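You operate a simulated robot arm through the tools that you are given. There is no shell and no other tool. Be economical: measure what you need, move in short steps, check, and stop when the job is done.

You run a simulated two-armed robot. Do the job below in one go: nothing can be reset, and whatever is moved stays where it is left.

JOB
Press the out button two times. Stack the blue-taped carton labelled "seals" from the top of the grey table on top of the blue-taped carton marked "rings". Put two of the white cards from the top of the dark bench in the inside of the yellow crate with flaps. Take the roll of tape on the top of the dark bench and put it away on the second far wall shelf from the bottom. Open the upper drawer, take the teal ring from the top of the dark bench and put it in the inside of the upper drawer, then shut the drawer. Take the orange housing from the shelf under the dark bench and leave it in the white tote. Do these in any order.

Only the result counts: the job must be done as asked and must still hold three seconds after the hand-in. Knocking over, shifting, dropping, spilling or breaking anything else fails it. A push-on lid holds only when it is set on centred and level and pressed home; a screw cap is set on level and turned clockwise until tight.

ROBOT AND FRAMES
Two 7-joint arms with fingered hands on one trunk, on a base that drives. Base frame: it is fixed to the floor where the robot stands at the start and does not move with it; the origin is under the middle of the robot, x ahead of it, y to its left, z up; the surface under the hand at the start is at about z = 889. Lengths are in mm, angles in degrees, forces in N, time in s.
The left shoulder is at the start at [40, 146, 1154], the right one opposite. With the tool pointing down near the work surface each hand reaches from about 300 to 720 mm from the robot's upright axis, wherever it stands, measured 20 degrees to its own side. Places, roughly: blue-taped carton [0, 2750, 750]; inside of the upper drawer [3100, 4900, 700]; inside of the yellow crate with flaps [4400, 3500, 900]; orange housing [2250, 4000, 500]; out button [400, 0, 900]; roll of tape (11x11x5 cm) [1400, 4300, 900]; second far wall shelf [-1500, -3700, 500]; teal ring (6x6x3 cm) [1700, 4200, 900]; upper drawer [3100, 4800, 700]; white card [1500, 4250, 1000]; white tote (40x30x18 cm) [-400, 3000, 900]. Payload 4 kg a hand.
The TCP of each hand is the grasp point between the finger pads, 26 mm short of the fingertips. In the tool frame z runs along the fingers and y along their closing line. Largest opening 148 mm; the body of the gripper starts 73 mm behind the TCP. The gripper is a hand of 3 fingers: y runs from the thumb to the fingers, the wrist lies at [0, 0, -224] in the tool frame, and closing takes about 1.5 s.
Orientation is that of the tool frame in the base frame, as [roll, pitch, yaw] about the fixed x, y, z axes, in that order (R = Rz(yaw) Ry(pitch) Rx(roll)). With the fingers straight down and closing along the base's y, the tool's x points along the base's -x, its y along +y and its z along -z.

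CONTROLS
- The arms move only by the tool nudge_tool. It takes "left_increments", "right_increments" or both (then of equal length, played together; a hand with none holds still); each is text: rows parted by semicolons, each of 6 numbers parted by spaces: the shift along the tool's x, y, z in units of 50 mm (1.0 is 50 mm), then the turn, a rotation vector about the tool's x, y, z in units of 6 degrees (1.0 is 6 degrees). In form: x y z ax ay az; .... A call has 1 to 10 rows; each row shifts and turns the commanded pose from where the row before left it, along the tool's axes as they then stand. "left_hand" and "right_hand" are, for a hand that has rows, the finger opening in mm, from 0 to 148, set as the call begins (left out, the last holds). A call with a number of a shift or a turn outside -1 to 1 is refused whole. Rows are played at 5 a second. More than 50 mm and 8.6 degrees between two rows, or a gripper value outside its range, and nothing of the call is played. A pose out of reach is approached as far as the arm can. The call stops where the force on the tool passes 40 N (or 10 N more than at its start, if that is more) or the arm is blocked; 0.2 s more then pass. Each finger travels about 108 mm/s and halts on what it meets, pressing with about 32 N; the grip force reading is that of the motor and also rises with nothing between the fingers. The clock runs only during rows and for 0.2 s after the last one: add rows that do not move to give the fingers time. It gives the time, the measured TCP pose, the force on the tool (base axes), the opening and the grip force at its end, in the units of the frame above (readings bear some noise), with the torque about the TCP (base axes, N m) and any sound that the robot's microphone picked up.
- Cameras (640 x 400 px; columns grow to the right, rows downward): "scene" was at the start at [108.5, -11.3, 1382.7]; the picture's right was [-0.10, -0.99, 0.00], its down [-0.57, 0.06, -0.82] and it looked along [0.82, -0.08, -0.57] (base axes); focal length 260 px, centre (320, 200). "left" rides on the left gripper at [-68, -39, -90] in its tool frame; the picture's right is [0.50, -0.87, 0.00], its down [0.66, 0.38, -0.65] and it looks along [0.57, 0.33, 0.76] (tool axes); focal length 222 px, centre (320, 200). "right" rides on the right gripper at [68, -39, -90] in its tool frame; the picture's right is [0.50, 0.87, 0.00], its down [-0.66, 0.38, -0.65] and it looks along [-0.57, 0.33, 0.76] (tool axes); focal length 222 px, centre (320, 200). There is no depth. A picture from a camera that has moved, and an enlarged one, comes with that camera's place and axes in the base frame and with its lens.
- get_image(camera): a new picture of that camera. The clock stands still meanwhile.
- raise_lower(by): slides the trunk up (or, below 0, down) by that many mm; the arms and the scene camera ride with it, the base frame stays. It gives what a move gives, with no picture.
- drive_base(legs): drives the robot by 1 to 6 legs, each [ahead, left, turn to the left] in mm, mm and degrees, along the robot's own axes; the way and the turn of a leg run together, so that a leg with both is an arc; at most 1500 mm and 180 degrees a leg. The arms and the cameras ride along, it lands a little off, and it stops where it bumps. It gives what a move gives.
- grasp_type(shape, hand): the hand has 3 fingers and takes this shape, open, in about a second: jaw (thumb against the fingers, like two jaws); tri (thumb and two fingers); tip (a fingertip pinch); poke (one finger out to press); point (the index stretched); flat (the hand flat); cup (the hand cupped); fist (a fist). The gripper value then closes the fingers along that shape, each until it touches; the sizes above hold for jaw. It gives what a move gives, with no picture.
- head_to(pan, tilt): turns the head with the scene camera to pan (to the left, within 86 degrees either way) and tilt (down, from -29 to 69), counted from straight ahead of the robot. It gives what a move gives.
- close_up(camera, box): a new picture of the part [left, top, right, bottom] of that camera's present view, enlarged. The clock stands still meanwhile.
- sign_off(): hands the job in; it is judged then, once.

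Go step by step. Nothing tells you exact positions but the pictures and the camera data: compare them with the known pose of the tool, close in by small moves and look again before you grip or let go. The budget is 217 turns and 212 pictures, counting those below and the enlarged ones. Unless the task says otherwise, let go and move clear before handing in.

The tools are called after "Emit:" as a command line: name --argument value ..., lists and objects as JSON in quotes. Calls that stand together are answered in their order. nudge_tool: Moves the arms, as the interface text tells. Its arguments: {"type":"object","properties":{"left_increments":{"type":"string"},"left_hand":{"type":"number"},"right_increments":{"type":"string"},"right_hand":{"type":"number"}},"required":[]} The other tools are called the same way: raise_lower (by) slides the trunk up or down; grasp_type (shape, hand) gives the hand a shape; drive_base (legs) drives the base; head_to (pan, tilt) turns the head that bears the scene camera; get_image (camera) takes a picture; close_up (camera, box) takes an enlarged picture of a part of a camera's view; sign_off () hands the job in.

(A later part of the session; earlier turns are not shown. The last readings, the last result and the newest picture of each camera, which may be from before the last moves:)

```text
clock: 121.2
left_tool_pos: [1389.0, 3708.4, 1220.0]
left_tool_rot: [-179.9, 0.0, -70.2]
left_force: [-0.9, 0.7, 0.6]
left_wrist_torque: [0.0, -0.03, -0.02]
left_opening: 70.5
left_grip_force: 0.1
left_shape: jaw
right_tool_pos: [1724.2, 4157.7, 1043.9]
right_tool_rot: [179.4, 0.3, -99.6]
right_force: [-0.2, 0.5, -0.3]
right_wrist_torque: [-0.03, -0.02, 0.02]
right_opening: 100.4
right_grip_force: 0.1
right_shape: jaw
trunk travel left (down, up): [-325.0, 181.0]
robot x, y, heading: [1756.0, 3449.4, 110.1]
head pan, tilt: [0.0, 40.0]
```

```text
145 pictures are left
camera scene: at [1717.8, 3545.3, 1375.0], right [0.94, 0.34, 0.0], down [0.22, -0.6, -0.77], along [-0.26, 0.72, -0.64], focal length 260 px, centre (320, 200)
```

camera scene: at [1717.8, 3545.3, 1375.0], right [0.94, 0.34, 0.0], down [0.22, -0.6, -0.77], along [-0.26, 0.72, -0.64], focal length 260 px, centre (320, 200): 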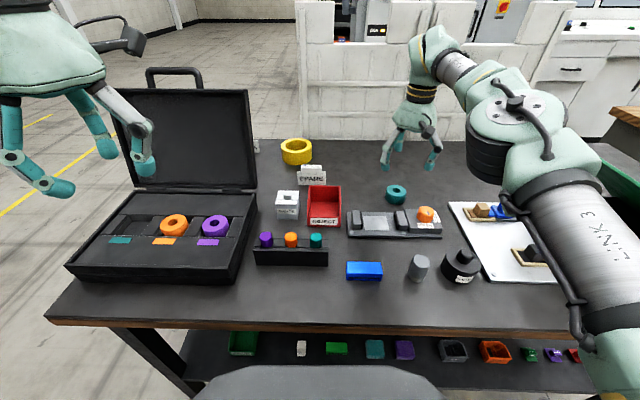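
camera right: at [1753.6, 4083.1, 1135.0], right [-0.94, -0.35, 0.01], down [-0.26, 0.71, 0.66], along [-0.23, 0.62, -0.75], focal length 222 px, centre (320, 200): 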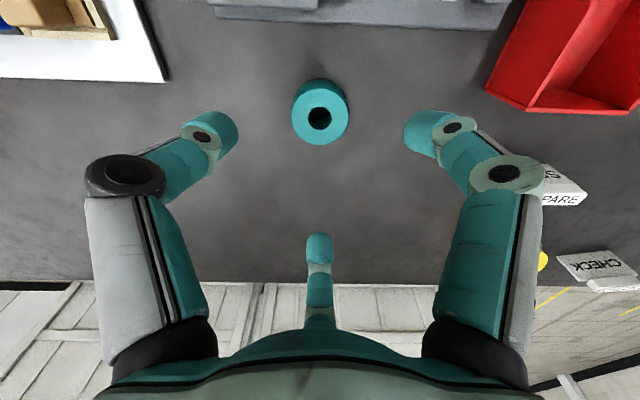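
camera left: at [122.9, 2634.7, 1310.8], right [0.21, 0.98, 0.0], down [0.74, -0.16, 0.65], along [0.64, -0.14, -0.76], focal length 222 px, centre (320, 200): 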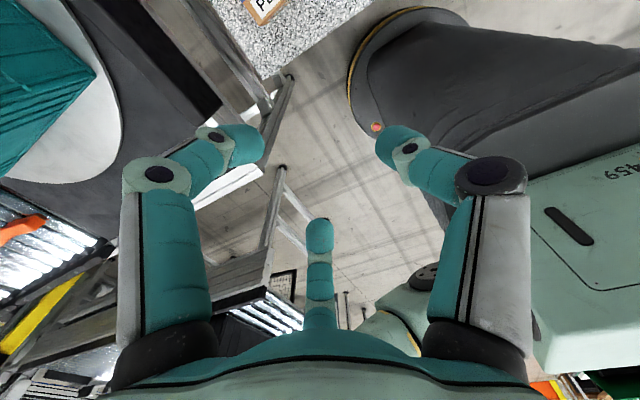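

I correct about 9 mm toward the robot and descend.

Emit:
nudge_tool --right_increments "0.155 -0.09 0 0 0 0; 0 0 0.6 0 0 0; 0 0 0.6 0 0 0; 0 0 0.4 0 0 0; 0 0 0 0 0 0"

Emit:
get_image --camera "right"

```text
clock: 122.4
left_tool_pos: [1389.0, 3708.7, 1220.7]
left_tool_rot: [-180.0, 0.1, -70.3]
left_force: [-0.1, 0.7, 0.1]
left_wrist_torque: [0.0, -0.01, 0.02]
left_opening: 70.5
left_grip_force: 0.0
left_shape: jaw
right_tool_pos: [1728.8, 4148.4, 962.4]
right_tool_rot: [179.5, 0.3, -99.7]
right_force: [0.2, 0.2, -0.5]
right_wrist_torque: [-0.01, -0.02, -0.03]
right_opening: 100.7
right_grip_force: 0.1
right_shape: jaw
trunk travel left (down, up): [-325.0, 181.0]
robot x, y, heading: [1753.6, 3448.6, 110.1]
head pan, tilt: [0.0, 40.0]
```

```text
144 pictures are left
camera right: at [1757.3, 4073.9, 1053.2], right [-0.94, -0.35, 0.0], down [-0.26, 0.71, 0.66], along [-0.23, 0.62, -0.75], focal length 222 px, centre (320, 200)
```

right: 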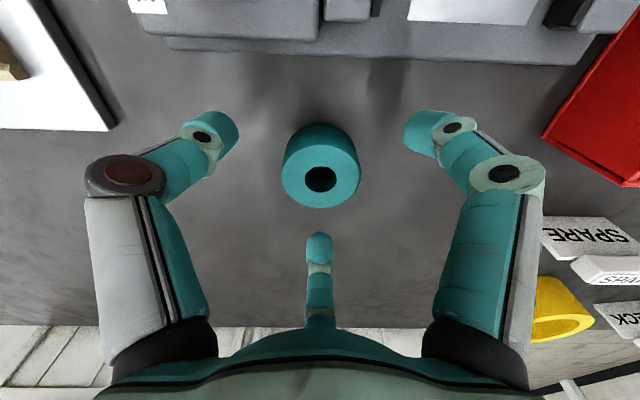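

Well centred. I descend the last 25 mm and close.

Emit:
nudge_tool --right_increments "-0.06 0 0.2 0 0 0; 0 0 0.1 0 0 0; 0 0 0.1 0 0 0; 0 0 0.08 0 0 0; 0 0 0 0 0 0"

Emit:
get_image --camera "right"

```text
clock: 123.6
left_tool_pos: [1388.6, 3708.1, 1220.2]
left_tool_rot: [179.9, 0.1, -70.2]
left_force: [-1.3, 0.1, -0.2]
left_wrist_torque: [0.03, 0.02, 0.05]
left_opening: 70.5
left_grip_force: 0.1
left_shape: jaw
right_tool_pos: [1728.4, 4151.8, 937.5]
right_tool_rot: [179.5, 0.3, -99.7]
right_force: [-0.8, -0.6, 0.2]
right_wrist_torque: [-0.01, 0.0, 0.01]
right_opening: 100.5
right_grip_force: 0.1
right_shape: jaw
trunk travel left (down, up): [-325.0, 181.0]
robot x, y, heading: [1755.6, 3449.5, 109.9]
head pan, tilt: [0.0, 40.0]
```

```text
143 pictures are left
camera right: at [1756.4, 4076.4, 1028.7], right [-0.94, -0.35, 0.0], down [-0.26, 0.71, 0.66], along [-0.23, 0.62, -0.75], focal length 222 px, centre (320, 200)
```

right: 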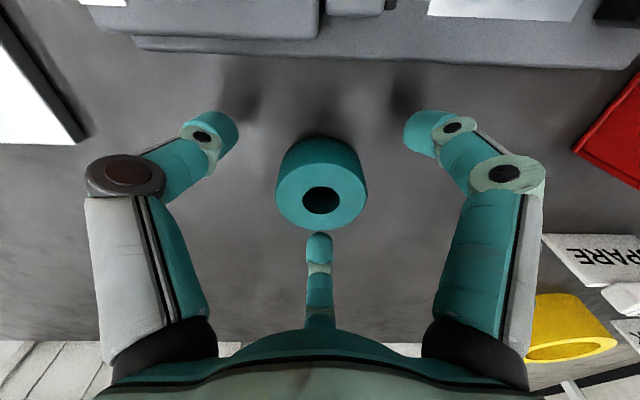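

The ring is centred between the fingers. I close the hand.

Emit:
nudge_tool --right_increments "0 0 0.08 0 0 0; 0 0 0 0 0 0; 0 0 0 0 0 0; 0 0 0 0 0 0; 0 0 0 0 0 0; 0 0 0 0 0 0; 0 0 0 0 0 0" --right_hand 0

Emit:
nudge_tool --right_increments "0 0 -0.3 0 0 0; 0 0 -0.5 0 0 0; 0 0 -0.8 0 0 0; 0 0 -0.8 0 0 0; 0 0 0 0 0 0"

Emit:
get_image --camera "right"

```text
clock: 125.2
left_tool_pos: [1388.3, 3709.5, 1221.0]
left_tool_rot: [180.0, 0.0, -70.2]
left_force: [-0.2, 0.2, 0.0]
left_wrist_torque: [0.01, -0.03, 0.02]
left_opening: 70.6
left_grip_force: 0.1
left_shape: jaw
right_tool_pos: [1727.1, 4149.7, 933.9]
right_tool_rot: [179.5, 0.2, -99.7]
right_force: [-0.3, -0.2, -0.1]
right_wrist_torque: [-0.01, 0.0, 0.01]
right_opening: 44.3
right_grip_force: 32.0
right_shape: jaw
trunk travel left (down, up): [-325.0, 181.0]
robot x, y, heading: [1755.4, 3448.9, 109.7]
head pan, tilt: [0.0, 40.0]
```

```text
clock: 126.4
left_tool_pos: [1387.8, 3710.0, 1220.7]
left_tool_rot: [179.9, 0.0, -70.2]
left_force: [-1.0, -0.3, 0.2]
left_wrist_torque: [-0.01, 0.01, 0.03]
left_opening: 70.5
left_grip_force: 0.0
left_shape: jaw
right_tool_pos: [1728.5, 4149.7, 1051.2]
right_tool_rot: [179.5, 0.2, -99.8]
right_force: [-0.3, -0.1, -2.3]
right_wrist_torque: [0.02, -0.02, -0.01]
right_opening: 44.0
right_grip_force: 32.8
right_shape: jaw
trunk travel left (down, up): [-325.0, 181.0]
robot x, y, heading: [1753.6, 3448.1, 109.7]
head pan, tilt: [0.0, 40.0]
```

```text
142 pictures are left
camera right: at [1756.2, 4075.7, 1142.8], right [-0.94, -0.35, 0.01], down [-0.26, 0.71, 0.66], along [-0.23, 0.62, -0.75], focal length 222 px, centre (320, 200)
```

right: 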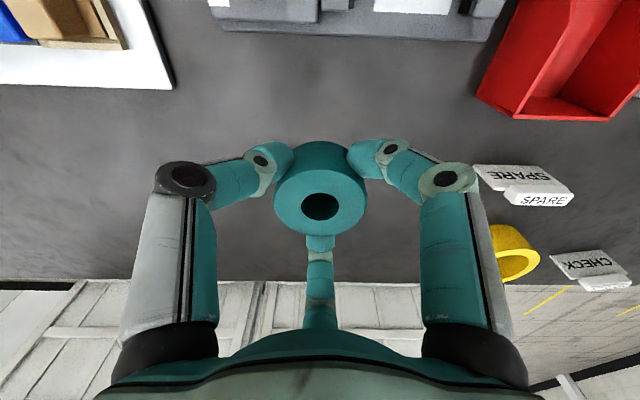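

The ring is held. I pull the right hand back to the body, then look toward the drawer.

Emit:
nudge_tool --right_increments "0 0 -0.7 0 0 -1; 0 0 -0.7 0 0 -1; 0 0 -0.7 0 0 -1; 0 0 -0.7 0 0 -1; 0 0 -0.2 0 0 -1; 0.9 0 0 0 0 0; 0.9 0 0 0 0 0; 0.9 0 0 0 0 0; 0.9 0 0 0 0 0; 0.9 0 0 0 0 0"

Emit:
nudge_tool --right_increments "0.9 0 0 0 0 0; 0.5 0 0 0 0 0; 0 0 0 0 0 0"

Emit:
drive_base --legs '[[-300, 0, 0], [0, 0, -65]]'

Emit:
head_to --pan 0 --tilt 15

Emit:
get_image --camera "scene"

```text
clock: 128.6
left_tool_pos: [1397.0, 3706.0, 1224.2]
left_tool_rot: [179.7, 0.3, -70.3]
left_force: [0.0, 0.3, 0.7]
left_wrist_torque: [0.01, 0.05, -0.04]
left_opening: 70.3
left_grip_force: 0.0
left_shape: jaw
right_tool_pos: [1712.2, 4016.4, 1261.4]
right_tool_rot: [179.0, 1.1, -70.0]
right_force: [-0.9, -2.4, -4.8]
right_wrist_torque: [0.21, -0.12, 0.03]
right_opening: 43.6
right_grip_force: 31.9
right_shape: jaw
right hand out of reach, approached as far as the arm can: row 2, 3, 4, 5, 6, 7, 8, 9
trunk travel left (down, up): [-325.0, 181.0]
robot x, y, heading: [1755.0, 3449.7, 109.7]
head pan, tilt: [0.0, 40.0]
```

```text
clock: 129.4
left_tool_pos: [1386.3, 3710.8, 1220.4]
left_tool_rot: [-179.9, 0.0, -70.1]
left_force: [-0.1, -0.3, -0.6]
left_wrist_torque: [-0.01, 0.0, 0.01]
left_opening: 70.6
left_grip_force: 0.1
left_shape: jaw
right_tool_pos: [1728.9, 3955.5, 1254.9]
right_tool_rot: [179.7, 0.5, -69.7]
right_force: [-0.5, 0.4, -0.8]
right_wrist_torque: [-0.02, -0.04, 0.02]
right_opening: 43.5
right_grip_force: 32.2
right_shape: jaw
trunk travel left (down, up): [-325.0, 181.0]
robot x, y, heading: [1755.3, 3446.8, 109.7]
head pan, tilt: [0.0, 40.0]
```

```text
clock: 134.4
left_tool_pos: [1950.5, 3595.1, 1221.1]
left_tool_rot: [-179.9, 0.1, -136.5]
left_force: [0.2, 0.2, -0.2]
left_wrist_torque: [0.0, 0.0, 0.0]
left_opening: 70.4
left_grip_force: 0.0
left_shape: jaw
right_tool_pos: [2315.3, 3377.6, 1256.6]
right_tool_rot: [179.7, 0.4, -136.0]
right_force: [0.8, 0.2, -1.5]
right_wrist_torque: [-0.01, 0.0, -0.01]
right_opening: 43.3
right_grip_force: 31.7
right_shape: jaw
trunk travel left (down, up): [-325.0, 181.0]
robot x, y, heading: [1860.2, 3156.7, 43.6]
head pan, tilt: [0.0, 40.0]
```

```text
clock: 135.3
left_tool_pos: [1952.3, 3594.2, 1220.9]
left_tool_rot: [-179.9, 0.1, -136.5]
left_force: [0.4, 0.8, 0.7]
left_wrist_torque: [0.01, 0.01, 0.0]
left_opening: 70.8
left_grip_force: 0.0
left_shape: jaw
right_tool_pos: [2315.4, 3377.6, 1255.9]
right_tool_rot: [179.6, 0.5, -136.0]
right_force: [-0.7, -0.4, -1.3]
right_wrist_torque: [0.01, 0.0, -0.02]
right_opening: 43.3
right_grip_force: 31.8
right_shape: jaw
trunk travel left (down, up): [-325.0, 181.0]
robot x, y, heading: [1854.8, 3156.0, 43.5]
head pan, tilt: [0.0, 15.0]
```

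```text
141 pictures are left
camera scene: at [1942.2, 3230.6, 1414.5], right [0.69, -0.73, 0.0], down [-0.19, -0.18, -0.97], along [0.7, 0.67, -0.26], focal length 260 px, centre (320, 200)
```

scene: 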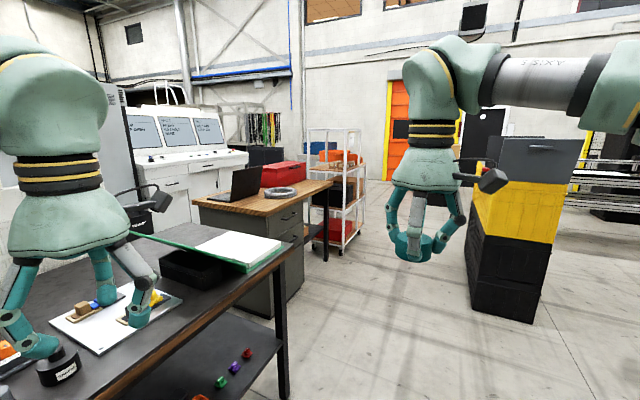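

There is a wooden desk with a drawer pedestal beyond the dark bench. I zoom in on it.

Emit:
close_up --camera "scene" --box '[180, 150, 360, 290]'

Emit:
close_up --camera "scene" --box '[440, 110, 640, 330]'

```text
2.86 times, centred on (270, 220) of scene
camera zoom: at [1942.2, 3230.6, 1414.5], right [0.69, -0.73, 0.0], down [-0.19, -0.18, -0.97], along [0.7, 0.67, -0.26], focal length 744 px, centre (463, 143)
```

zoom: 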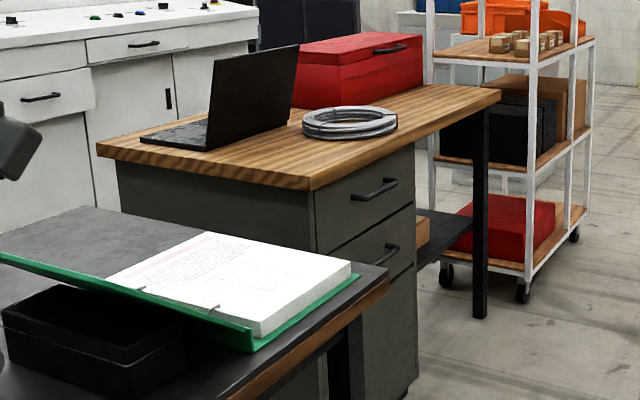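

```text
1.82 times, centred on (540, 220) of scene
camera zoom: at [1942.2, 3230.6, 1414.5], right [0.69, -0.73, 0.0], down [-0.19, -0.18, -0.97], along [0.7, 0.67, -0.26], focal length 473 px, centre (-80, 164)
```

zoom: 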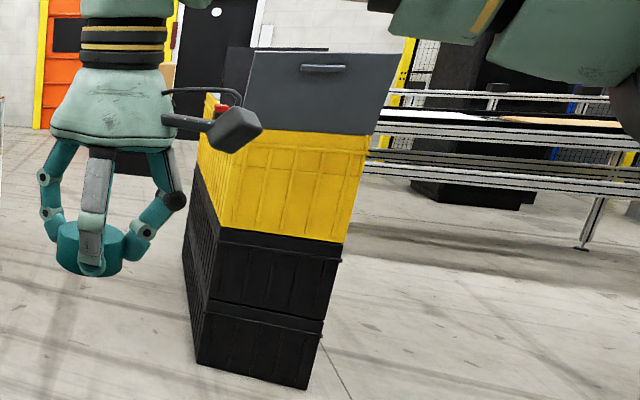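

The upper drawer's handle is near (3260, 4870) and faces -y. I drive around to stand in front of it.

Emit:
drive_base --legs '[[1067, -538, 0], [780, 220, 0], [0, 0, 64]]'

Emit:
head_to --pan 0 --tilt 35

Emit:
get_image --camera "scene"

```text
clock: 148.0
left_tool_pos: [3015.0, 4456.5, 1220.1]
left_tool_rot: [-180.0, 0.1, -70.5]
left_force: [0.4, 0.2, 0.4]
left_wrist_torque: [0.02, 0.01, 0.0]
left_opening: 70.4
left_grip_force: 0.1
left_shape: jaw
right_tool_pos: [3359.8, 4701.3, 1256.0]
right_tool_rot: [179.8, 0.4, -70.0]
right_force: [0.0, -0.3, -2.7]
right_wrist_torque: [-0.02, 0.01, 0.04]
right_opening: 43.6
right_grip_force: 32.4
right_shape: jaw
trunk travel left (down, up): [-325.0, 181.0]
robot x, y, heading: [3381.4, 4191.2, 109.4]
head pan, tilt: [0.0, 15.0]
```

```text
clock: 148.9
left_tool_pos: [3014.7, 4456.3, 1221.4]
left_tool_rot: [-180.0, 0.0, -70.6]
left_force: [0.1, 0.1, -0.4]
left_wrist_torque: [-0.01, 0.01, -0.01]
left_opening: 70.4
left_grip_force: 0.2
left_shape: jaw
right_tool_pos: [3360.1, 4701.8, 1256.1]
right_tool_rot: [179.7, 0.4, -70.0]
right_force: [0.7, 0.3, -2.1]
right_wrist_torque: [0.03, 0.02, 0.01]
right_opening: 43.2
right_grip_force: 32.0
right_shape: jaw
trunk travel left (down, up): [-325.0, 181.0]
robot x, y, heading: [3380.1, 4194.7, 109.5]
head pan, tilt: [0.0, 35.0]
```

```text
138 pictures are left
camera scene: at [3342.9, 4294.0, 1382.6], right [0.94, 0.33, 0.0], down [0.19, -0.54, -0.82], along [-0.27, 0.77, -0.57], focal length 260 px, centre (320, 200)
```

scene: 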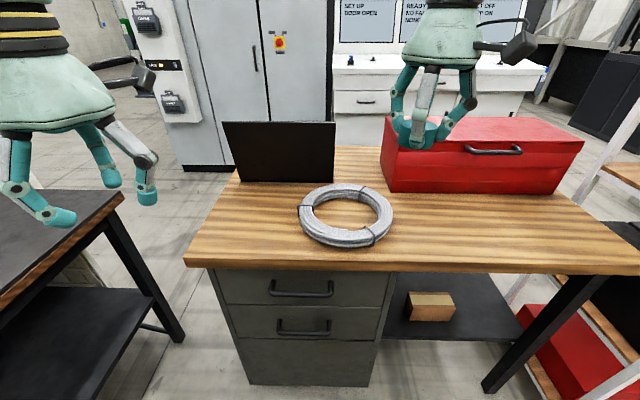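

The upper handle is at about (3140, 4704, 770). I line up, lower the trunk, pull the right hand back, and begin turning the left hand to point forward with the thumb below.

Emit:
drive_base --legs '[[0, -80, -2.5]]'

Emit:
nudge_tool --right_increments "0.7 0 0 0 0 0; 0.7 0 0 0 0 0; 0.7 0 0 0 0 0; 0 0 0 0 0 0" --left_increments "-0.5 -0.5 0 0 0 0; -0.5 -0.5 0 0 0 0; -0.5 -0.5 0 0 0 0; -0.5 -0.4 0 0 0 0" --left_hand 100

Emit:
raise_lower --by -200

Emit:
nudge_tool --left_increments "0 0 0 -0.8 -0.8 0.8; 0 0 0 -0.8 -0.8 0.8; 0 0 0 -0.8 -0.8 0.8; 0 0 0 -0.8 -0.8 0.8; 0 0 0 -0.8 -0.8 0.8; 0 0 0 -0.8 -0.8 0.8; 0 0 0 -0.8 -0.8 0.8; 0 0 0 0 0 0"

```text
clock: 149.9
left_tool_pos: [3097.4, 4494.9, 1220.6]
left_tool_rot: [-179.7, -0.1, -72.9]
left_force: [-0.6, 0.4, -0.2]
left_wrist_torque: [0.01, -0.01, -0.01]
left_opening: 70.5
left_grip_force: 0.2
left_shape: jaw
right_tool_pos: [3452.0, 4725.3, 1256.3]
right_tool_rot: [179.9, 0.4, -72.3]
right_force: [-0.3, -0.4, -1.3]
right_wrist_torque: [-0.04, -0.02, -0.01]
right_opening: 43.4
right_grip_force: 31.7
right_shape: jaw
trunk travel left (down, up): [-325.0, 181.0]
robot x, y, heading: [3453.2, 4219.2, 107.1]
head pan, tilt: [0.0, 35.0]
```

```text
clock: 150.9
left_tool_pos: [3165.7, 4620.8, 1222.0]
left_tool_rot: [-179.9, -0.1, -72.9]
left_force: [-0.3, 0.9, 0.0]
left_wrist_torque: [-0.01, 0.02, 0.02]
left_opening: 99.8
left_grip_force: 0.1
left_shape: jaw
right_tool_pos: [3486.7, 4626.2, 1252.9]
right_tool_rot: [179.7, 0.4, -72.3]
right_force: [-0.1, 0.0, -3.1]
right_wrist_torque: [0.0, -0.02, -0.02]
right_opening: 43.2
right_grip_force: 32.5
right_shape: jaw
trunk travel left (down, up): [-325.0, 181.0]
robot x, y, heading: [3452.9, 4219.9, 107.3]
head pan, tilt: [0.0, 35.0]
```

```text
clock: 153.1
left_tool_pos: [3165.4, 4618.4, 1023.5]
left_tool_rot: [180.0, 0.1, -72.9]
left_force: [0.1, 0.1, -0.4]
left_wrist_torque: [0.01, 0.02, -0.03]
left_opening: 99.2
left_grip_force: 0.0
left_shape: jaw
right_tool_pos: [3486.7, 4626.3, 1053.9]
right_tool_rot: [179.7, 0.5, -72.3]
right_force: [0.0, 0.1, -0.9]
right_wrist_torque: [0.0, -0.01, 0.04]
right_opening: 43.4
right_grip_force: 31.6
right_shape: jaw
trunk travel left (down, up): [-125.0, 381.0]
robot x, y, heading: [3454.3, 4217.2, 107.2]
head pan, tilt: [0.0, 35.0]
```

```text
clock: 154.9
left_tool_pos: [3165.8, 4619.7, 1022.9]
left_tool_rot: [136.4, 19.4, -116.4]
left_force: [0.0, 0.0, -0.2]
left_wrist_torque: [-0.01, 0.0, -0.01]
left_opening: 99.5
left_grip_force: 0.1
left_shape: jaw
right_tool_pos: [3485.4, 4626.6, 1053.9]
right_tool_rot: [179.7, 0.4, -72.4]
right_force: [0.1, 0.9, -2.8]
right_wrist_torque: [-0.01, -0.03, -0.03]
right_opening: 43.4
right_grip_force: 32.2
right_shape: jaw
trunk travel left (down, up): [-125.0, 381.0]
robot x, y, heading: [3452.5, 4217.1, 107.3]
head pan, tilt: [0.0, 35.0]
```

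Rotation is going well; I finish it and look.

Emit:
nudge_tool --left_increments "0 0 0 -0.8 -0.8 0.8; 0 0 0 -0.8 -0.8 0.8; 0 0 0 -0.8 -0.8 0.8; 0 0 0 -0.8 -0.8 0.8; 0 0 0 -0.8 -0.8 0.8; 0 0 0 -0.8 -0.8 0.8; 0 0 0 -0.8 -0.8 0.8; 0 0 0 -0.35 -0.35 0.35; 0 0 0 0 0 0"

Emit:
head_to --pan 10 --tilt 45

Emit:
get_image --camera "scene"

Emit:
get_image --camera "left"

```text
clock: 156.9
left_tool_pos: [3206.4, 4635.5, 1068.9]
left_tool_rot: [93.5, 1.8, -159.9]
left_force: [0.9, 0.3, 0.2]
left_wrist_torque: [0.02, 0.0, 0.0]
left_opening: 99.6
left_grip_force: 0.0
left_shape: jaw
left hand out of reach, approached as far as the arm can: row 5, 6, 7, 8
right_tool_pos: [3486.7, 4626.1, 1054.3]
right_tool_rot: [179.7, 0.5, -72.3]
right_force: [0.4, 0.0, -1.0]
right_wrist_torque: [0.03, -0.02, -0.01]
right_opening: 43.4
right_grip_force: 32.1
right_shape: jaw
trunk travel left (down, up): [-125.0, 381.0]
robot x, y, heading: [3454.9, 4217.5, 107.3]
head pan, tilt: [0.0, 35.0]
```

```text
clock: 157.6
left_tool_pos: [3206.0, 4636.8, 1068.1]
left_tool_rot: [93.6, 2.0, -159.9]
left_force: [0.2, -0.7, 0.2]
left_wrist_torque: [-0.01, 0.0, 0.01]
left_opening: 99.7
left_grip_force: 0.0
left_shape: jaw
right_tool_pos: [3485.5, 4626.5, 1053.3]
right_tool_rot: [179.7, 0.4, -72.3]
right_force: [-0.5, -0.9, -1.8]
right_wrist_torque: [0.01, -0.01, 0.03]
right_opening: 43.6
right_grip_force: 31.8
right_shape: jaw
trunk travel left (down, up): [-125.0, 381.0]
robot x, y, heading: [3453.1, 4218.9, 107.3]
head pan, tilt: [10.0, 45.0]
```

```text
137 pictures are left
camera scene: at [3411.1, 4308.4, 1168.3], right [0.89, 0.46, 0.0], down [0.32, -0.63, -0.71], along [-0.32, 0.63, -0.71], focal length 260 px, centre (320, 200)
```

scene: 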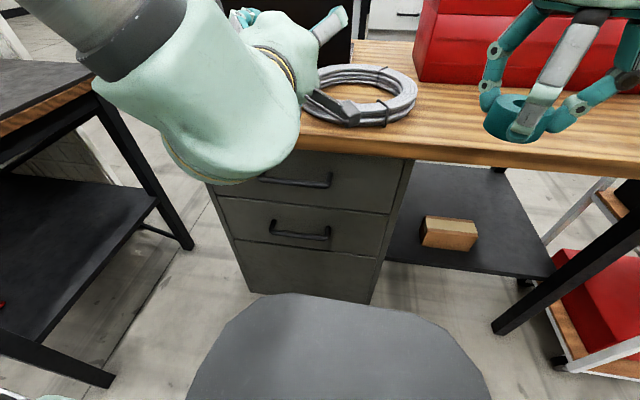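

```text
136 pictures are left
camera left: at [3302.9, 4573.1, 1036.4], right [-0.42, -0.21, -0.88], down [-0.41, -0.82, 0.4], along [-0.81, 0.53, 0.26], focal length 222 px, centre (320, 200)
```

left: 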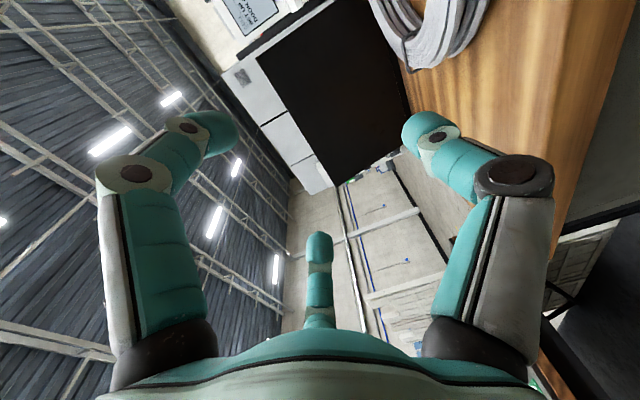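

The hand points forward but was limited by reach. I back the base a little and lower the hand to the handle's height.

Emit:
drive_base --legs '[[-70, 0, 0]]'

Emit:
nudge_tool --left_increments "0.1 -0.9 0 0 0 0; 0.1 -0.9 0 0 0 0; 0.1 -0.9 0 0 0 0; 0.1 -0.9 0 0 0 0; 0.1 -0.9 0 0 0 0; 0.1 -0.9 0 0 0 0; 0 0 0 0 0 0"

Emit:
get_image --camera "scene"

Emit:
get_image --camera "left"

```text
clock: 158.6
left_tool_pos: [3226.7, 4568.5, 1068.5]
left_tool_rot: [93.4, 2.0, -159.8]
left_force: [0.1, -0.1, 0.0]
left_wrist_torque: [0.0, 0.02, 0.0]
left_opening: 99.7
left_grip_force: 0.1
left_shape: jaw
right_tool_pos: [3506.2, 4559.8, 1054.0]
right_tool_rot: [179.6, 0.6, -72.1]
right_force: [-0.4, 0.2, -1.5]
right_wrist_torque: [0.04, -0.02, -0.02]
right_opening: 43.6
right_grip_force: 32.0
right_shape: jaw
trunk travel left (down, up): [-125.0, 381.0]
robot x, y, heading: [3477.7, 4152.5, 107.2]
head pan, tilt: [10.0, 45.0]
```

```text
clock: 160.2
left_tool_pos: [3272.2, 4582.5, 971.6]
left_tool_rot: [94.0, 4.9, -157.7]
left_force: [-0.1, -0.7, -0.6]
left_wrist_torque: [-0.02, 0.0, 0.0]
left_opening: 99.6
left_grip_force: 0.1
left_shape: jaw
left hand out of reach, approached as far as the arm can: row 1, 2, 3, 4, 5, 6
right_tool_pos: [3505.2, 4558.5, 1054.9]
right_tool_rot: [179.7, 0.5, -72.2]
right_force: [-0.3, 0.2, -0.6]
right_wrist_torque: [-0.03, -0.02, -0.03]
right_opening: 43.4
right_grip_force: 32.3
right_shape: jaw
trunk travel left (down, up): [-125.0, 381.0]
robot x, y, heading: [3475.1, 4150.8, 107.2]
head pan, tilt: [10.0, 45.0]
```

```text
135 pictures are left
camera scene: at [3431.6, 4242.2, 1168.2], right [0.89, 0.46, 0.0], down [0.32, -0.63, -0.71], along [-0.32, 0.63, -0.71], focal length 260 px, centre (320, 200)
```

scene: 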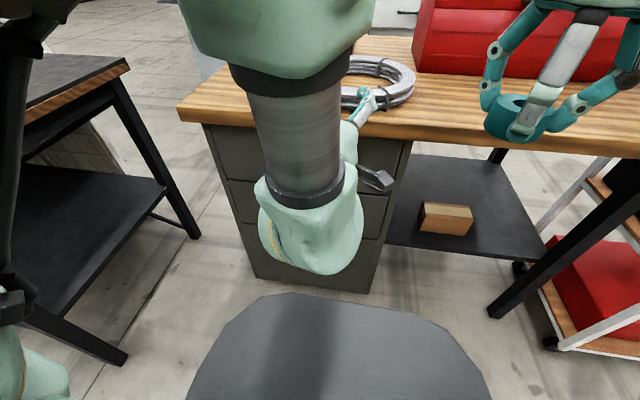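

```text
134 pictures are left
camera left: at [3373.0, 4522.8, 945.0], right [-0.37, -0.22, -0.9], down [-0.4, -0.84, 0.37], along [-0.84, 0.5, 0.22], focal length 222 px, centre (320, 200)
```

left: 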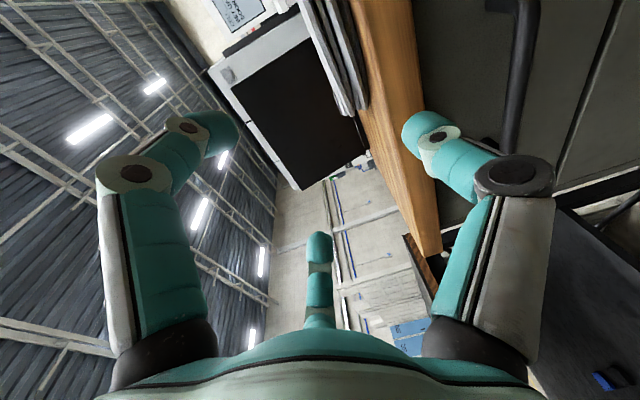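

The arm is too folded here. I back off further so it can extend, lower the trunk, and retry.

Emit:
drive_base --legs '[[-190, 0, 0]]'

Emit:
raise_lower --by -120

Emit:
nudge_tool --left_increments "0.5 0 0.5 0 0 0; 0.5 0 0.5 0 0 0; 0.5 0 0.5 0 0 0; 0.5 0 0.5 0 0 0; 0 0 0 0 0 0"

Emit:
get_image --camera "scene"

```text
clock: 161.8
left_tool_pos: [3326.1, 4400.6, 968.4]
left_tool_rot: [94.5, 4.9, -157.2]
left_force: [-0.9, -0.4, -0.7]
left_wrist_torque: [0.0, 0.0, 0.02]
left_opening: 99.9
left_grip_force: 0.1
left_shape: jaw
right_tool_pos: [3560.7, 4378.1, 1053.9]
right_tool_rot: [179.8, 0.5, -72.0]
right_force: [-0.1, 0.0, -1.3]
right_wrist_torque: [0.0, -0.02, 0.03]
right_opening: 43.3
right_grip_force: 31.9
right_shape: jaw
trunk travel left (down, up): [-125.0, 381.0]
robot x, y, heading: [3529.6, 3972.2, 107.6]
head pan, tilt: [10.0, 45.0]
```

```text
clock: 163.3
left_tool_pos: [3324.4, 4399.4, 849.6]
left_tool_rot: [94.4, 5.0, -157.0]
left_force: [0.3, 1.3, -0.1]
left_wrist_torque: [0.03, 0.03, -0.04]
left_opening: 99.6
left_grip_force: 0.0
left_shape: jaw
right_tool_pos: [3560.0, 4377.9, 935.9]
right_tool_rot: [179.7, 0.4, -72.1]
right_force: [0.2, 0.0, -1.8]
right_wrist_torque: [0.01, 0.0, 0.01]
right_opening: 43.9
right_grip_force: 32.5
right_shape: jaw
trunk travel left (down, up): [-5.0, 501.0]
robot x, y, heading: [3533.4, 3971.5, 107.3]
head pan, tilt: [10.0, 45.0]
```

```text
clock: 164.5
left_tool_pos: [3303.5, 4440.6, 887.2]
left_tool_rot: [94.8, 4.8, -156.5]
left_force: [0.4, -0.3, -0.1]
left_wrist_torque: [-0.01, 0.01, -0.01]
left_opening: 99.8
left_grip_force: 0.0
left_shape: jaw
left hand out of reach, approached as far as the arm can: row 1, 2, 3, 4
right_tool_pos: [3561.6, 4377.6, 935.1]
right_tool_rot: [179.6, 0.5, -72.0]
right_force: [0.3, 0.5, -1.4]
right_wrist_torque: [0.03, 0.0, 0.01]
right_opening: 43.4
right_grip_force: 32.3
right_shape: jaw
trunk travel left (down, up): [-5.0, 501.0]
robot x, y, heading: [3530.5, 3968.0, 107.5]
head pan, tilt: [10.0, 45.0]
```

```text
133 pictures are left
camera scene: at [3488.3, 4059.7, 1049.0], right [0.89, 0.46, 0.0], down [0.33, -0.63, -0.71], along [-0.33, 0.63, -0.71], focal length 260 px, centre (320, 200)
```

scene: 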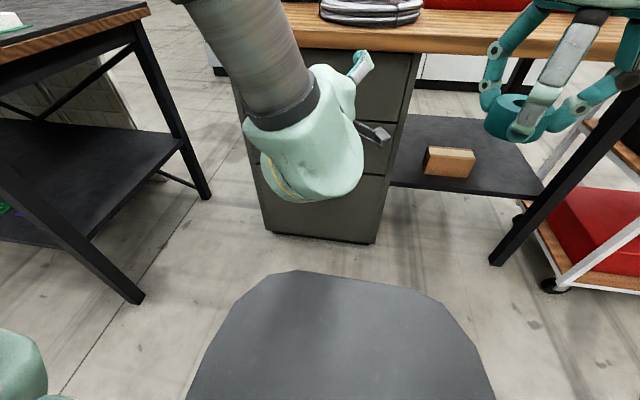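

This wrist posture is joint-limited. I undo the rotation and plan to hook the handle from above instead.

Emit:
nudge_tool --left_increments "0 0 0 0.8 0.8 -0.8; 0 0 0 0.8 0.8 -0.8; 0 0 0 0.8 0.8 -0.8; 0 0 0 0.8 0.8 -0.8; 0 0 0 0.8 0.8 -0.8; 0 0 0 0.8 0.8 -0.8; 0 0 0 0.8 0.8 -0.8; 0 0 0 0.8 0.8 -0.8; 0 0 0 0.8 0.8 -0.8; 0 0 0 0.8 0.8 -0.8"

Emit:
nudge_tool --left_increments "0 0 0 0.8 0.8 -0.8; 0 0 0 0.8 0.8 -0.8; 0 0 0 0.8 0.8 -0.8; 0 0 0 0.8 0.8 -0.8; 0 0 0 0.3 0.3 -0.3; 0 0 0 0 0 0"

Emit:
raise_lower --by 250

Emit:
get_image --camera "scene"

```text
clock: 166.7
left_tool_pos: [3303.0, 4437.9, 885.8]
left_tool_rot: [161.1, 14.0, -91.0]
left_force: [0.4, -0.1, 0.3]
left_wrist_torque: [0.0, 0.0, 0.04]
left_opening: 99.7
left_grip_force: 0.0
left_shape: jaw
right_tool_pos: [3561.2, 4377.4, 934.2]
right_tool_rot: [179.7, 0.4, -72.0]
right_force: [0.2, -0.6, -0.9]
right_wrist_torque: [-0.01, 0.04, -0.03]
right_opening: 43.3
right_grip_force: 32.1
right_shape: jaw
trunk travel left (down, up): [-5.0, 501.0]
robot x, y, heading: [3529.7, 3969.1, 107.5]
head pan, tilt: [10.0, 45.0]
```

```text
clock: 168.1
left_tool_pos: [3302.3, 4440.2, 885.9]
left_tool_rot: [-175.5, -4.1, -67.7]
left_force: [0.4, -0.8, -0.3]
left_wrist_torque: [0.0, 0.02, -0.03]
left_opening: 99.8
left_grip_force: 0.1
left_shape: jaw
right_tool_pos: [3562.2, 4377.6, 934.6]
right_tool_rot: [179.7, 0.4, -72.0]
right_force: [0.2, -0.5, -2.3]
right_wrist_torque: [-0.03, -0.01, 0.0]
right_opening: 43.7
right_grip_force: 31.7
right_shape: jaw
trunk travel left (down, up): [-5.0, 501.0]
robot x, y, heading: [3531.6, 3972.2, 107.3]
head pan, tilt: [10.0, 45.0]
```

```text
clock: 170.7
left_tool_pos: [3303.1, 4440.8, 1136.3]
left_tool_rot: [-175.5, -4.1, -67.7]
left_force: [0.0, -0.6, -0.5]
left_wrist_torque: [0.01, -0.01, 0.02]
left_opening: 99.6
left_grip_force: 0.0
left_shape: jaw
right_tool_pos: [3561.4, 4377.8, 1185.1]
right_tool_rot: [179.7, 0.4, -72.0]
right_force: [0.2, 0.1, -1.8]
right_wrist_torque: [0.01, 0.0, 0.0]
right_opening: 43.2
right_grip_force: 32.2
right_shape: jaw
trunk travel left (down, up): [-255.0, 251.0]
robot x, y, heading: [3533.2, 3968.7, 107.2]
head pan, tilt: [10.0, 45.0]
```

```text
132 pictures are left
camera scene: at [3488.0, 4060.0, 1298.6], right [0.89, 0.46, 0.0], down [0.33, -0.63, -0.71], along [-0.33, 0.63, -0.71], focal length 260 px, centre (320, 200)
```

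scene: 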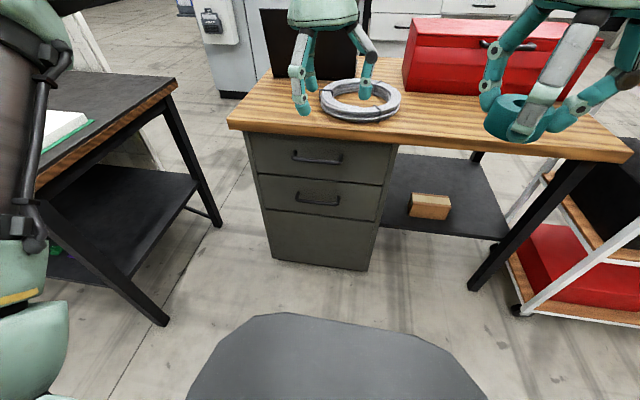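

Now I zoom in on the handle to judge its standoff.

Emit:
close_up --camera "scene" --box '[240, 110, 400, 220]'

Emit:
get_image --camera "left"

```text
3.64 times, centred on (320, 165) of scene
camera zoom: at [3488.0, 4060.0, 1298.6], right [0.89, 0.46, 0.0], down [0.33, -0.63, -0.71], along [-0.33, 0.63, -0.71], focal length 946 px, centre (320, 327)
```

zoom: 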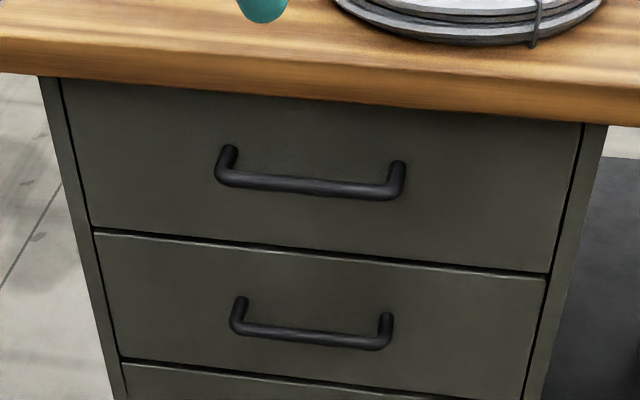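

```text
130 pictures are left
camera left: at [3304.2, 4520.8, 1223.5], right [0.99, -0.13, 0.1], down [-0.17, -0.73, 0.67], along [-0.01, -0.68, -0.74], focal length 222 px, centre (320, 200)
```

left: 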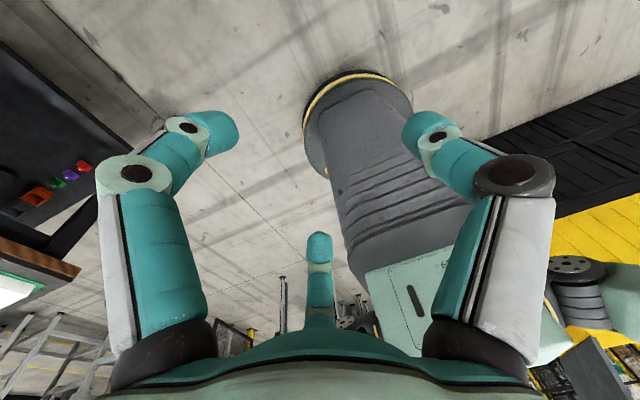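

The handle stands off about 40 mm under the desk overhang, so a tilted grip is needed. With the arm better extended, I move left, roll 90° first, then tilt gradually.

Emit:
nudge_tool --left_increments "0 0.9 0 0 0 0; 0 0.9 0 0 0 0; 0 0.9 0 0 0 0; 0 0 0 0 0 1; 0 0 0 0 0 1; 0 0 0 0 0 1; 0 0 0 0 0 1; 0 0 0 0 0 1; 0 0 0 0 0 1; 0 0 0 0 0 1"

Emit:
nudge_tool --left_increments "0 0 0 0 0 1; 0 0 0 0 0 1; 0 0 0 0 0 1; 0 0 0 0 0 1; 0 0 0 0 0 1; 0 0 0 0 0 1; 0 0 0 0 0 1; 0 0 0 0 0 0.8; 0 0 0 0 0 0"

Emit:
nudge_tool --left_increments "0 0 0 -1 0 0; 0 0 0 -1 0 0; 0 0 0 -1 0 0; 0 0 0 -1 0 0; 0 0 0 -1 0 0; 0 0 0 -1 0 0; 0 0 0 -1 0 0; 0 0 0 -1 0 0; 0 0 0 0 0 0"

```text
clock: 172.9
left_tool_pos: [3178.7, 4390.5, 1125.3]
left_tool_rot: [-173.8, 0.0, -109.7]
left_force: [0.1, 0.0, -0.5]
left_wrist_torque: [-0.02, 0.0, 0.02]
left_opening: 99.5
left_grip_force: 0.0
left_shape: jaw
right_tool_pos: [3560.9, 4378.3, 1184.2]
right_tool_rot: [179.8, 0.5, -71.9]
right_force: [0.4, -0.8, -1.9]
right_wrist_torque: [0.0, -0.02, -0.02]
right_opening: 43.6
right_grip_force: 32.1
right_shape: jaw
trunk travel left (down, up): [-255.0, 251.0]
robot x, y, heading: [3532.2, 3970.1, 107.4]
head pan, tilt: [10.0, 45.0]
```

```text
clock: 174.9
left_tool_pos: [3179.3, 4389.4, 1124.7]
left_tool_rot: [-175.7, 4.3, -153.8]
left_force: [0.8, 0.5, 0.2]
left_wrist_torque: [0.02, 0.01, 0.01]
left_opening: 99.6
left_grip_force: 0.1
left_shape: jaw
right_tool_pos: [3560.9, 4378.0, 1184.9]
right_tool_rot: [179.7, 0.4, -72.1]
right_force: [0.2, -0.2, -1.7]
right_wrist_torque: [0.01, 0.0, 0.01]
right_opening: 43.4
right_grip_force: 32.1
right_shape: jaw
trunk travel left (down, up): [-255.0, 251.0]
robot x, y, heading: [3530.7, 3969.7, 107.5]
head pan, tilt: [10.0, 45.0]
```

```text
clock: 176.9
left_tool_pos: [3177.4, 4388.9, 1124.7]
left_tool_rot: [136.2, 4.5, -156.3]
left_force: [-0.7, -0.5, 0.9]
left_wrist_torque: [-0.01, -0.01, 0.02]
left_opening: 99.6
left_grip_force: 0.1
left_shape: jaw
right_tool_pos: [3562.8, 4377.8, 1184.2]
right_tool_rot: [179.8, 0.4, -72.0]
right_force: [-0.1, -0.3, -1.4]
right_wrist_torque: [-0.01, 0.01, 0.01]
right_opening: 43.1
right_grip_force: 31.7
right_shape: jaw
trunk travel left (down, up): [-255.0, 251.0]
robot x, y, heading: [3531.9, 3970.0, 107.5]
head pan, tilt: [10.0, 45.0]
```

The tilt works with the arm in this posture. I continue to 65°, correct the yaw and pitch, and lower the trunk.

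Emit:
nudge_tool --left_increments "0 0 0 -1 0 0; 0 0 0 -1 0 0; 0 0 0 -1 0 0; 0 0 0 -0.5 0 0; 0 0 0 0 -0.3 0.55; 0 0 0 0 -0.33 0.55; 0 0 0 0 0 0"

Emit:
raise_lower --by -250

Emit:
get_image --camera "scene"

Emit:
get_image --camera "left"

```text
clock: 178.5
left_tool_pos: [3178.4, 4389.5, 1125.6]
left_tool_rot: [115.0, 0.0, -162.5]
left_force: [1.0, 0.9, 1.1]
left_wrist_torque: [-0.02, 0.0, 0.0]
left_opening: 99.6
left_grip_force: 0.1
left_shape: jaw
right_tool_pos: [3561.2, 4377.7, 1184.4]
right_tool_rot: [179.7, 0.4, -72.0]
right_force: [0.1, -0.3, -1.5]
right_wrist_torque: [0.0, -0.04, 0.0]
right_opening: 43.5
right_grip_force: 31.7
right_shape: jaw
trunk travel left (down, up): [-255.0, 251.0]
robot x, y, heading: [3529.4, 3971.2, 107.2]
head pan, tilt: [10.0, 45.0]
```

```text
clock: 181.1
left_tool_pos: [3179.4, 4388.8, 875.5]
left_tool_rot: [115.0, 0.1, -162.5]
left_force: [0.2, 0.8, 0.2]
left_wrist_torque: [0.01, 0.01, -0.02]
left_opening: 99.9
left_grip_force: 0.1
left_shape: jaw
right_tool_pos: [3561.1, 4378.1, 935.3]
right_tool_rot: [179.7, 0.5, -72.0]
right_force: [0.1, -0.1, -1.3]
right_wrist_torque: [0.0, 0.01, -0.02]
right_opening: 43.3
right_grip_force: 31.5
right_shape: jaw
trunk travel left (down, up): [-5.0, 501.0]
robot x, y, heading: [3529.8, 3970.6, 107.5]
head pan, tilt: [10.0, 45.0]
```

```text
129 pictures are left
camera scene: at [3488.0, 4059.7, 1049.0], right [0.89, 0.46, 0.0], down [0.33, -0.63, -0.71], along [-0.33, 0.63, -0.71], focal length 260 px, centre (320, 200)
```

scene: 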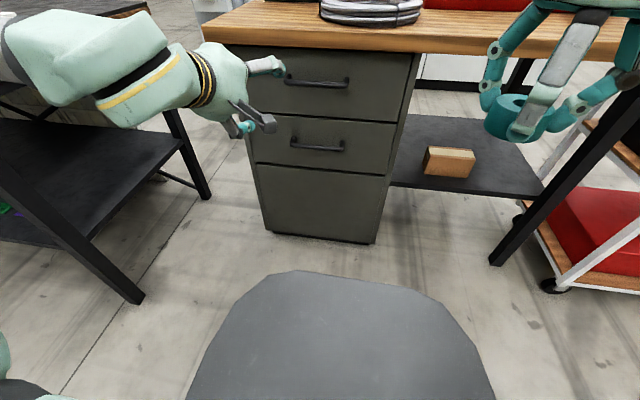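

```text
128 pictures are left
camera left: at [3272.8, 4314.4, 878.7], right [-0.37, -0.5, -0.79], down [-0.49, -0.61, 0.62], along [-0.79, 0.61, -0.02], focal length 222 px, centre (320, 200)
```

left: 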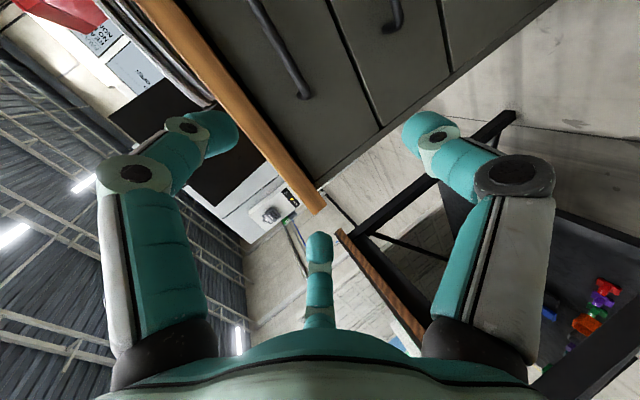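

The posture is good. I drive forward and move the hand to just in front of the handle.

Emit:
drive_base --legs '[[180, 0, 0]]'

Emit:
nudge_tool --left_increments "-0.4 -0.28 0.5 0 0 0; -0.4 -0.28 0.5 0 0 0; -0.4 -0.28 0.5 0 0 0; 0 0 0 0 0 0"

Emit:
get_image --camera "scene"

Emit:
get_image --camera "left"

```text
clock: 182.6
left_tool_pos: [3127.4, 4564.0, 874.6]
left_tool_rot: [115.1, 0.0, -162.9]
left_force: [0.2, 0.3, 0.0]
left_wrist_torque: [0.03, 0.01, 0.0]
left_opening: 99.6
left_grip_force: 0.0
left_shape: jaw
right_tool_pos: [3509.5, 4551.8, 934.6]
right_tool_rot: [179.6, 0.4, -72.4]
right_force: [-0.3, 0.5, -1.2]
right_wrist_torque: [-0.01, -0.01, 0.03]
right_opening: 43.3
right_grip_force: 31.8
right_shape: jaw
trunk travel left (down, up): [-5.0, 501.0]
robot x, y, heading: [3475.8, 4144.0, 107.0]
head pan, tilt: [10.0, 45.0]
```

```text
clock: 183.6
left_tool_pos: [3169.4, 4630.4, 805.5]
left_tool_rot: [115.4, 0.0, -162.6]
left_force: [0.4, -0.2, 0.6]
left_wrist_torque: [0.03, -0.02, 0.01]
left_opening: 99.6
left_grip_force: 0.1
left_shape: jaw
right_tool_pos: [3506.5, 4550.9, 934.9]
right_tool_rot: [179.8, 0.4, -72.3]
right_force: [-0.4, -0.3, -2.0]
right_wrist_torque: [-0.02, 0.0, 0.0]
right_opening: 43.0
right_grip_force: 31.8
right_shape: jaw
trunk travel left (down, up): [-5.0, 501.0]
robot x, y, heading: [3478.2, 4146.2, 107.2]
head pan, tilt: [10.0, 45.0]
```

```text
127 pictures are left
camera scene: at [3433.1, 4232.8, 1048.9], right [0.89, 0.46, 0.0], down [0.32, -0.63, -0.71], along [-0.32, 0.63, -0.71], focal length 260 px, centre (320, 200)
```

scene: 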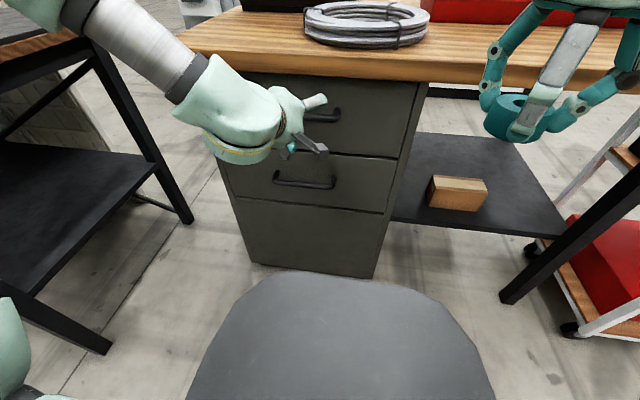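

```text
126 pictures are left
camera left: at [3262.6, 4556.3, 808.1], right [-0.36, -0.5, -0.78], down [-0.5, -0.61, 0.62], along [-0.79, 0.62, -0.03], focal length 222 px, centre (320, 200)
```

left: 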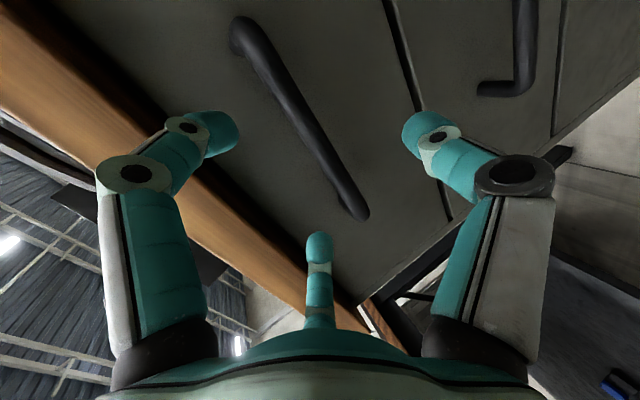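

The bar lies between the thumb and fingers, about 80 mm ahead. I advance 60 mm.

Emit:
nudge_tool --left_increments "0.1 0.1 0.4 0 0 0; 0 0 0.4 0 0 0; 0 0 0.4 0 0 0; 0 0 0 0 0 0"

Emit:
get_image --camera "left"

Emit:
close_up --camera "scene" --box '[180, 50, 440, 220]'

```text
clock: 184.6
left_tool_pos: [3148.6, 4681.0, 790.6]
left_tool_rot: [115.4, 0.0, -162.7]
left_force: [4.0, -12.3, 2.9]
left_wrist_torque: [0.29, 0.22, 0.37]
left_opening: 98.0
left_grip_force: 0.2
left_shape: jaw
left hand out of reach, approached as far as the arm can: row 2
right_tool_pos: [3510.8, 4549.6, 935.6]
right_tool_rot: [179.7, 0.6, -72.5]
right_force: [1.2, 0.5, -1.2]
right_wrist_torque: [0.0, -0.01, 0.01]
right_opening: 43.4
right_grip_force: 32.0
right_shape: jaw
trunk travel left (down, up): [-5.0, 501.0]
robot x, y, heading: [3472.4, 4144.6, 107.1]
head pan, tilt: [10.0, 45.0]
```

```text
125 pictures are left
camera left: at [3243.1, 4607.0, 793.5], right [-0.37, -0.5, -0.78], down [-0.5, -0.6, 0.62], along [-0.79, 0.62, -0.03], focal length 222 px, centre (320, 200)
```

left: 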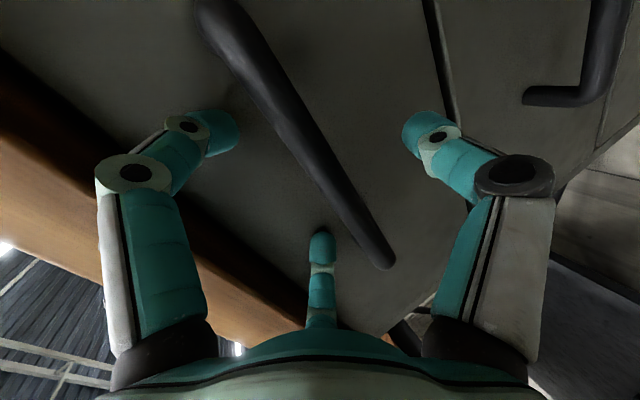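

```text
2.35 times, centred on (310, 135) of scene
camera zoom: at [3435.6, 4231.1, 1049.2], right [0.89, 0.46, 0.0], down [0.32, -0.63, -0.71], along [-0.32, 0.63, -0.71], focal length 612 px, centre (344, 353)
```

zoom: 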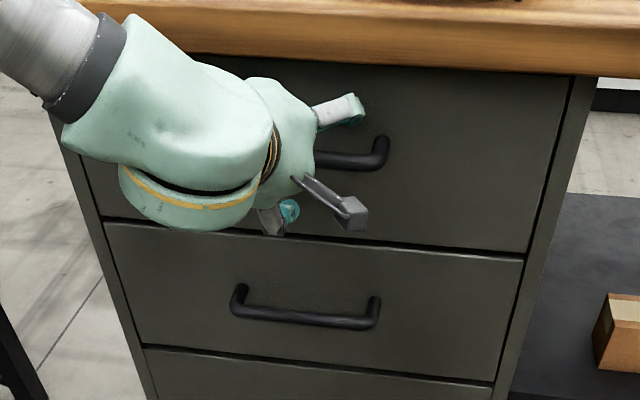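

Fingertips touch the drawer face and the bar is inside the grasp. I close the left hand on it.

Emit:
nudge_tool --left_increments "0 0 -0.08 0 0 0; 0 0 0 0 0 0; 0 0 0 0 0 0; 0 0 0 0 0 0; 0 0 0 0 0 0; 0 0 0 0 0 0; 0 0 0 0 0 0; 0 0 0 0 0 0" --left_hand 0

Emit:
get_image --camera "left"

```text
clock: 186.4
left_tool_pos: [3149.0, 4679.8, 784.7]
left_tool_rot: [116.3, 0.0, -162.8]
left_force: [4.0, -7.1, -37.7]
left_wrist_torque: [-0.2, -0.05, 0.0]
left_opening: 6.9
left_grip_force: 32.3
left_shape: jaw
right_tool_pos: [3508.7, 4554.0, 932.7]
right_tool_rot: [179.8, 0.3, -72.5]
right_force: [-0.1, 0.8, -2.1]
right_wrist_torque: [0.0, -0.05, -0.03]
right_opening: 43.5
right_grip_force: 32.1
right_shape: jaw
trunk travel left (down, up): [-5.0, 501.0]
robot x, y, heading: [3482.3, 4144.4, 107.3]
head pan, tilt: [10.0, 45.0]
```

```text
123 pictures are left
camera left: at [3243.0, 4605.1, 788.2], right [-0.36, -0.52, -0.78], down [-0.5, -0.59, 0.63], along [-0.79, 0.62, -0.04], focal length 222 px, centre (320, 200)
```

left: 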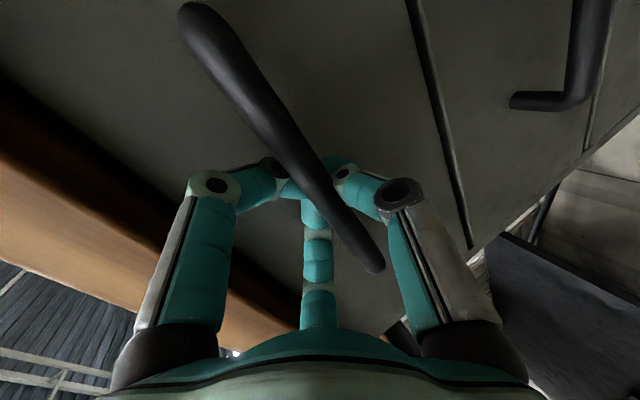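

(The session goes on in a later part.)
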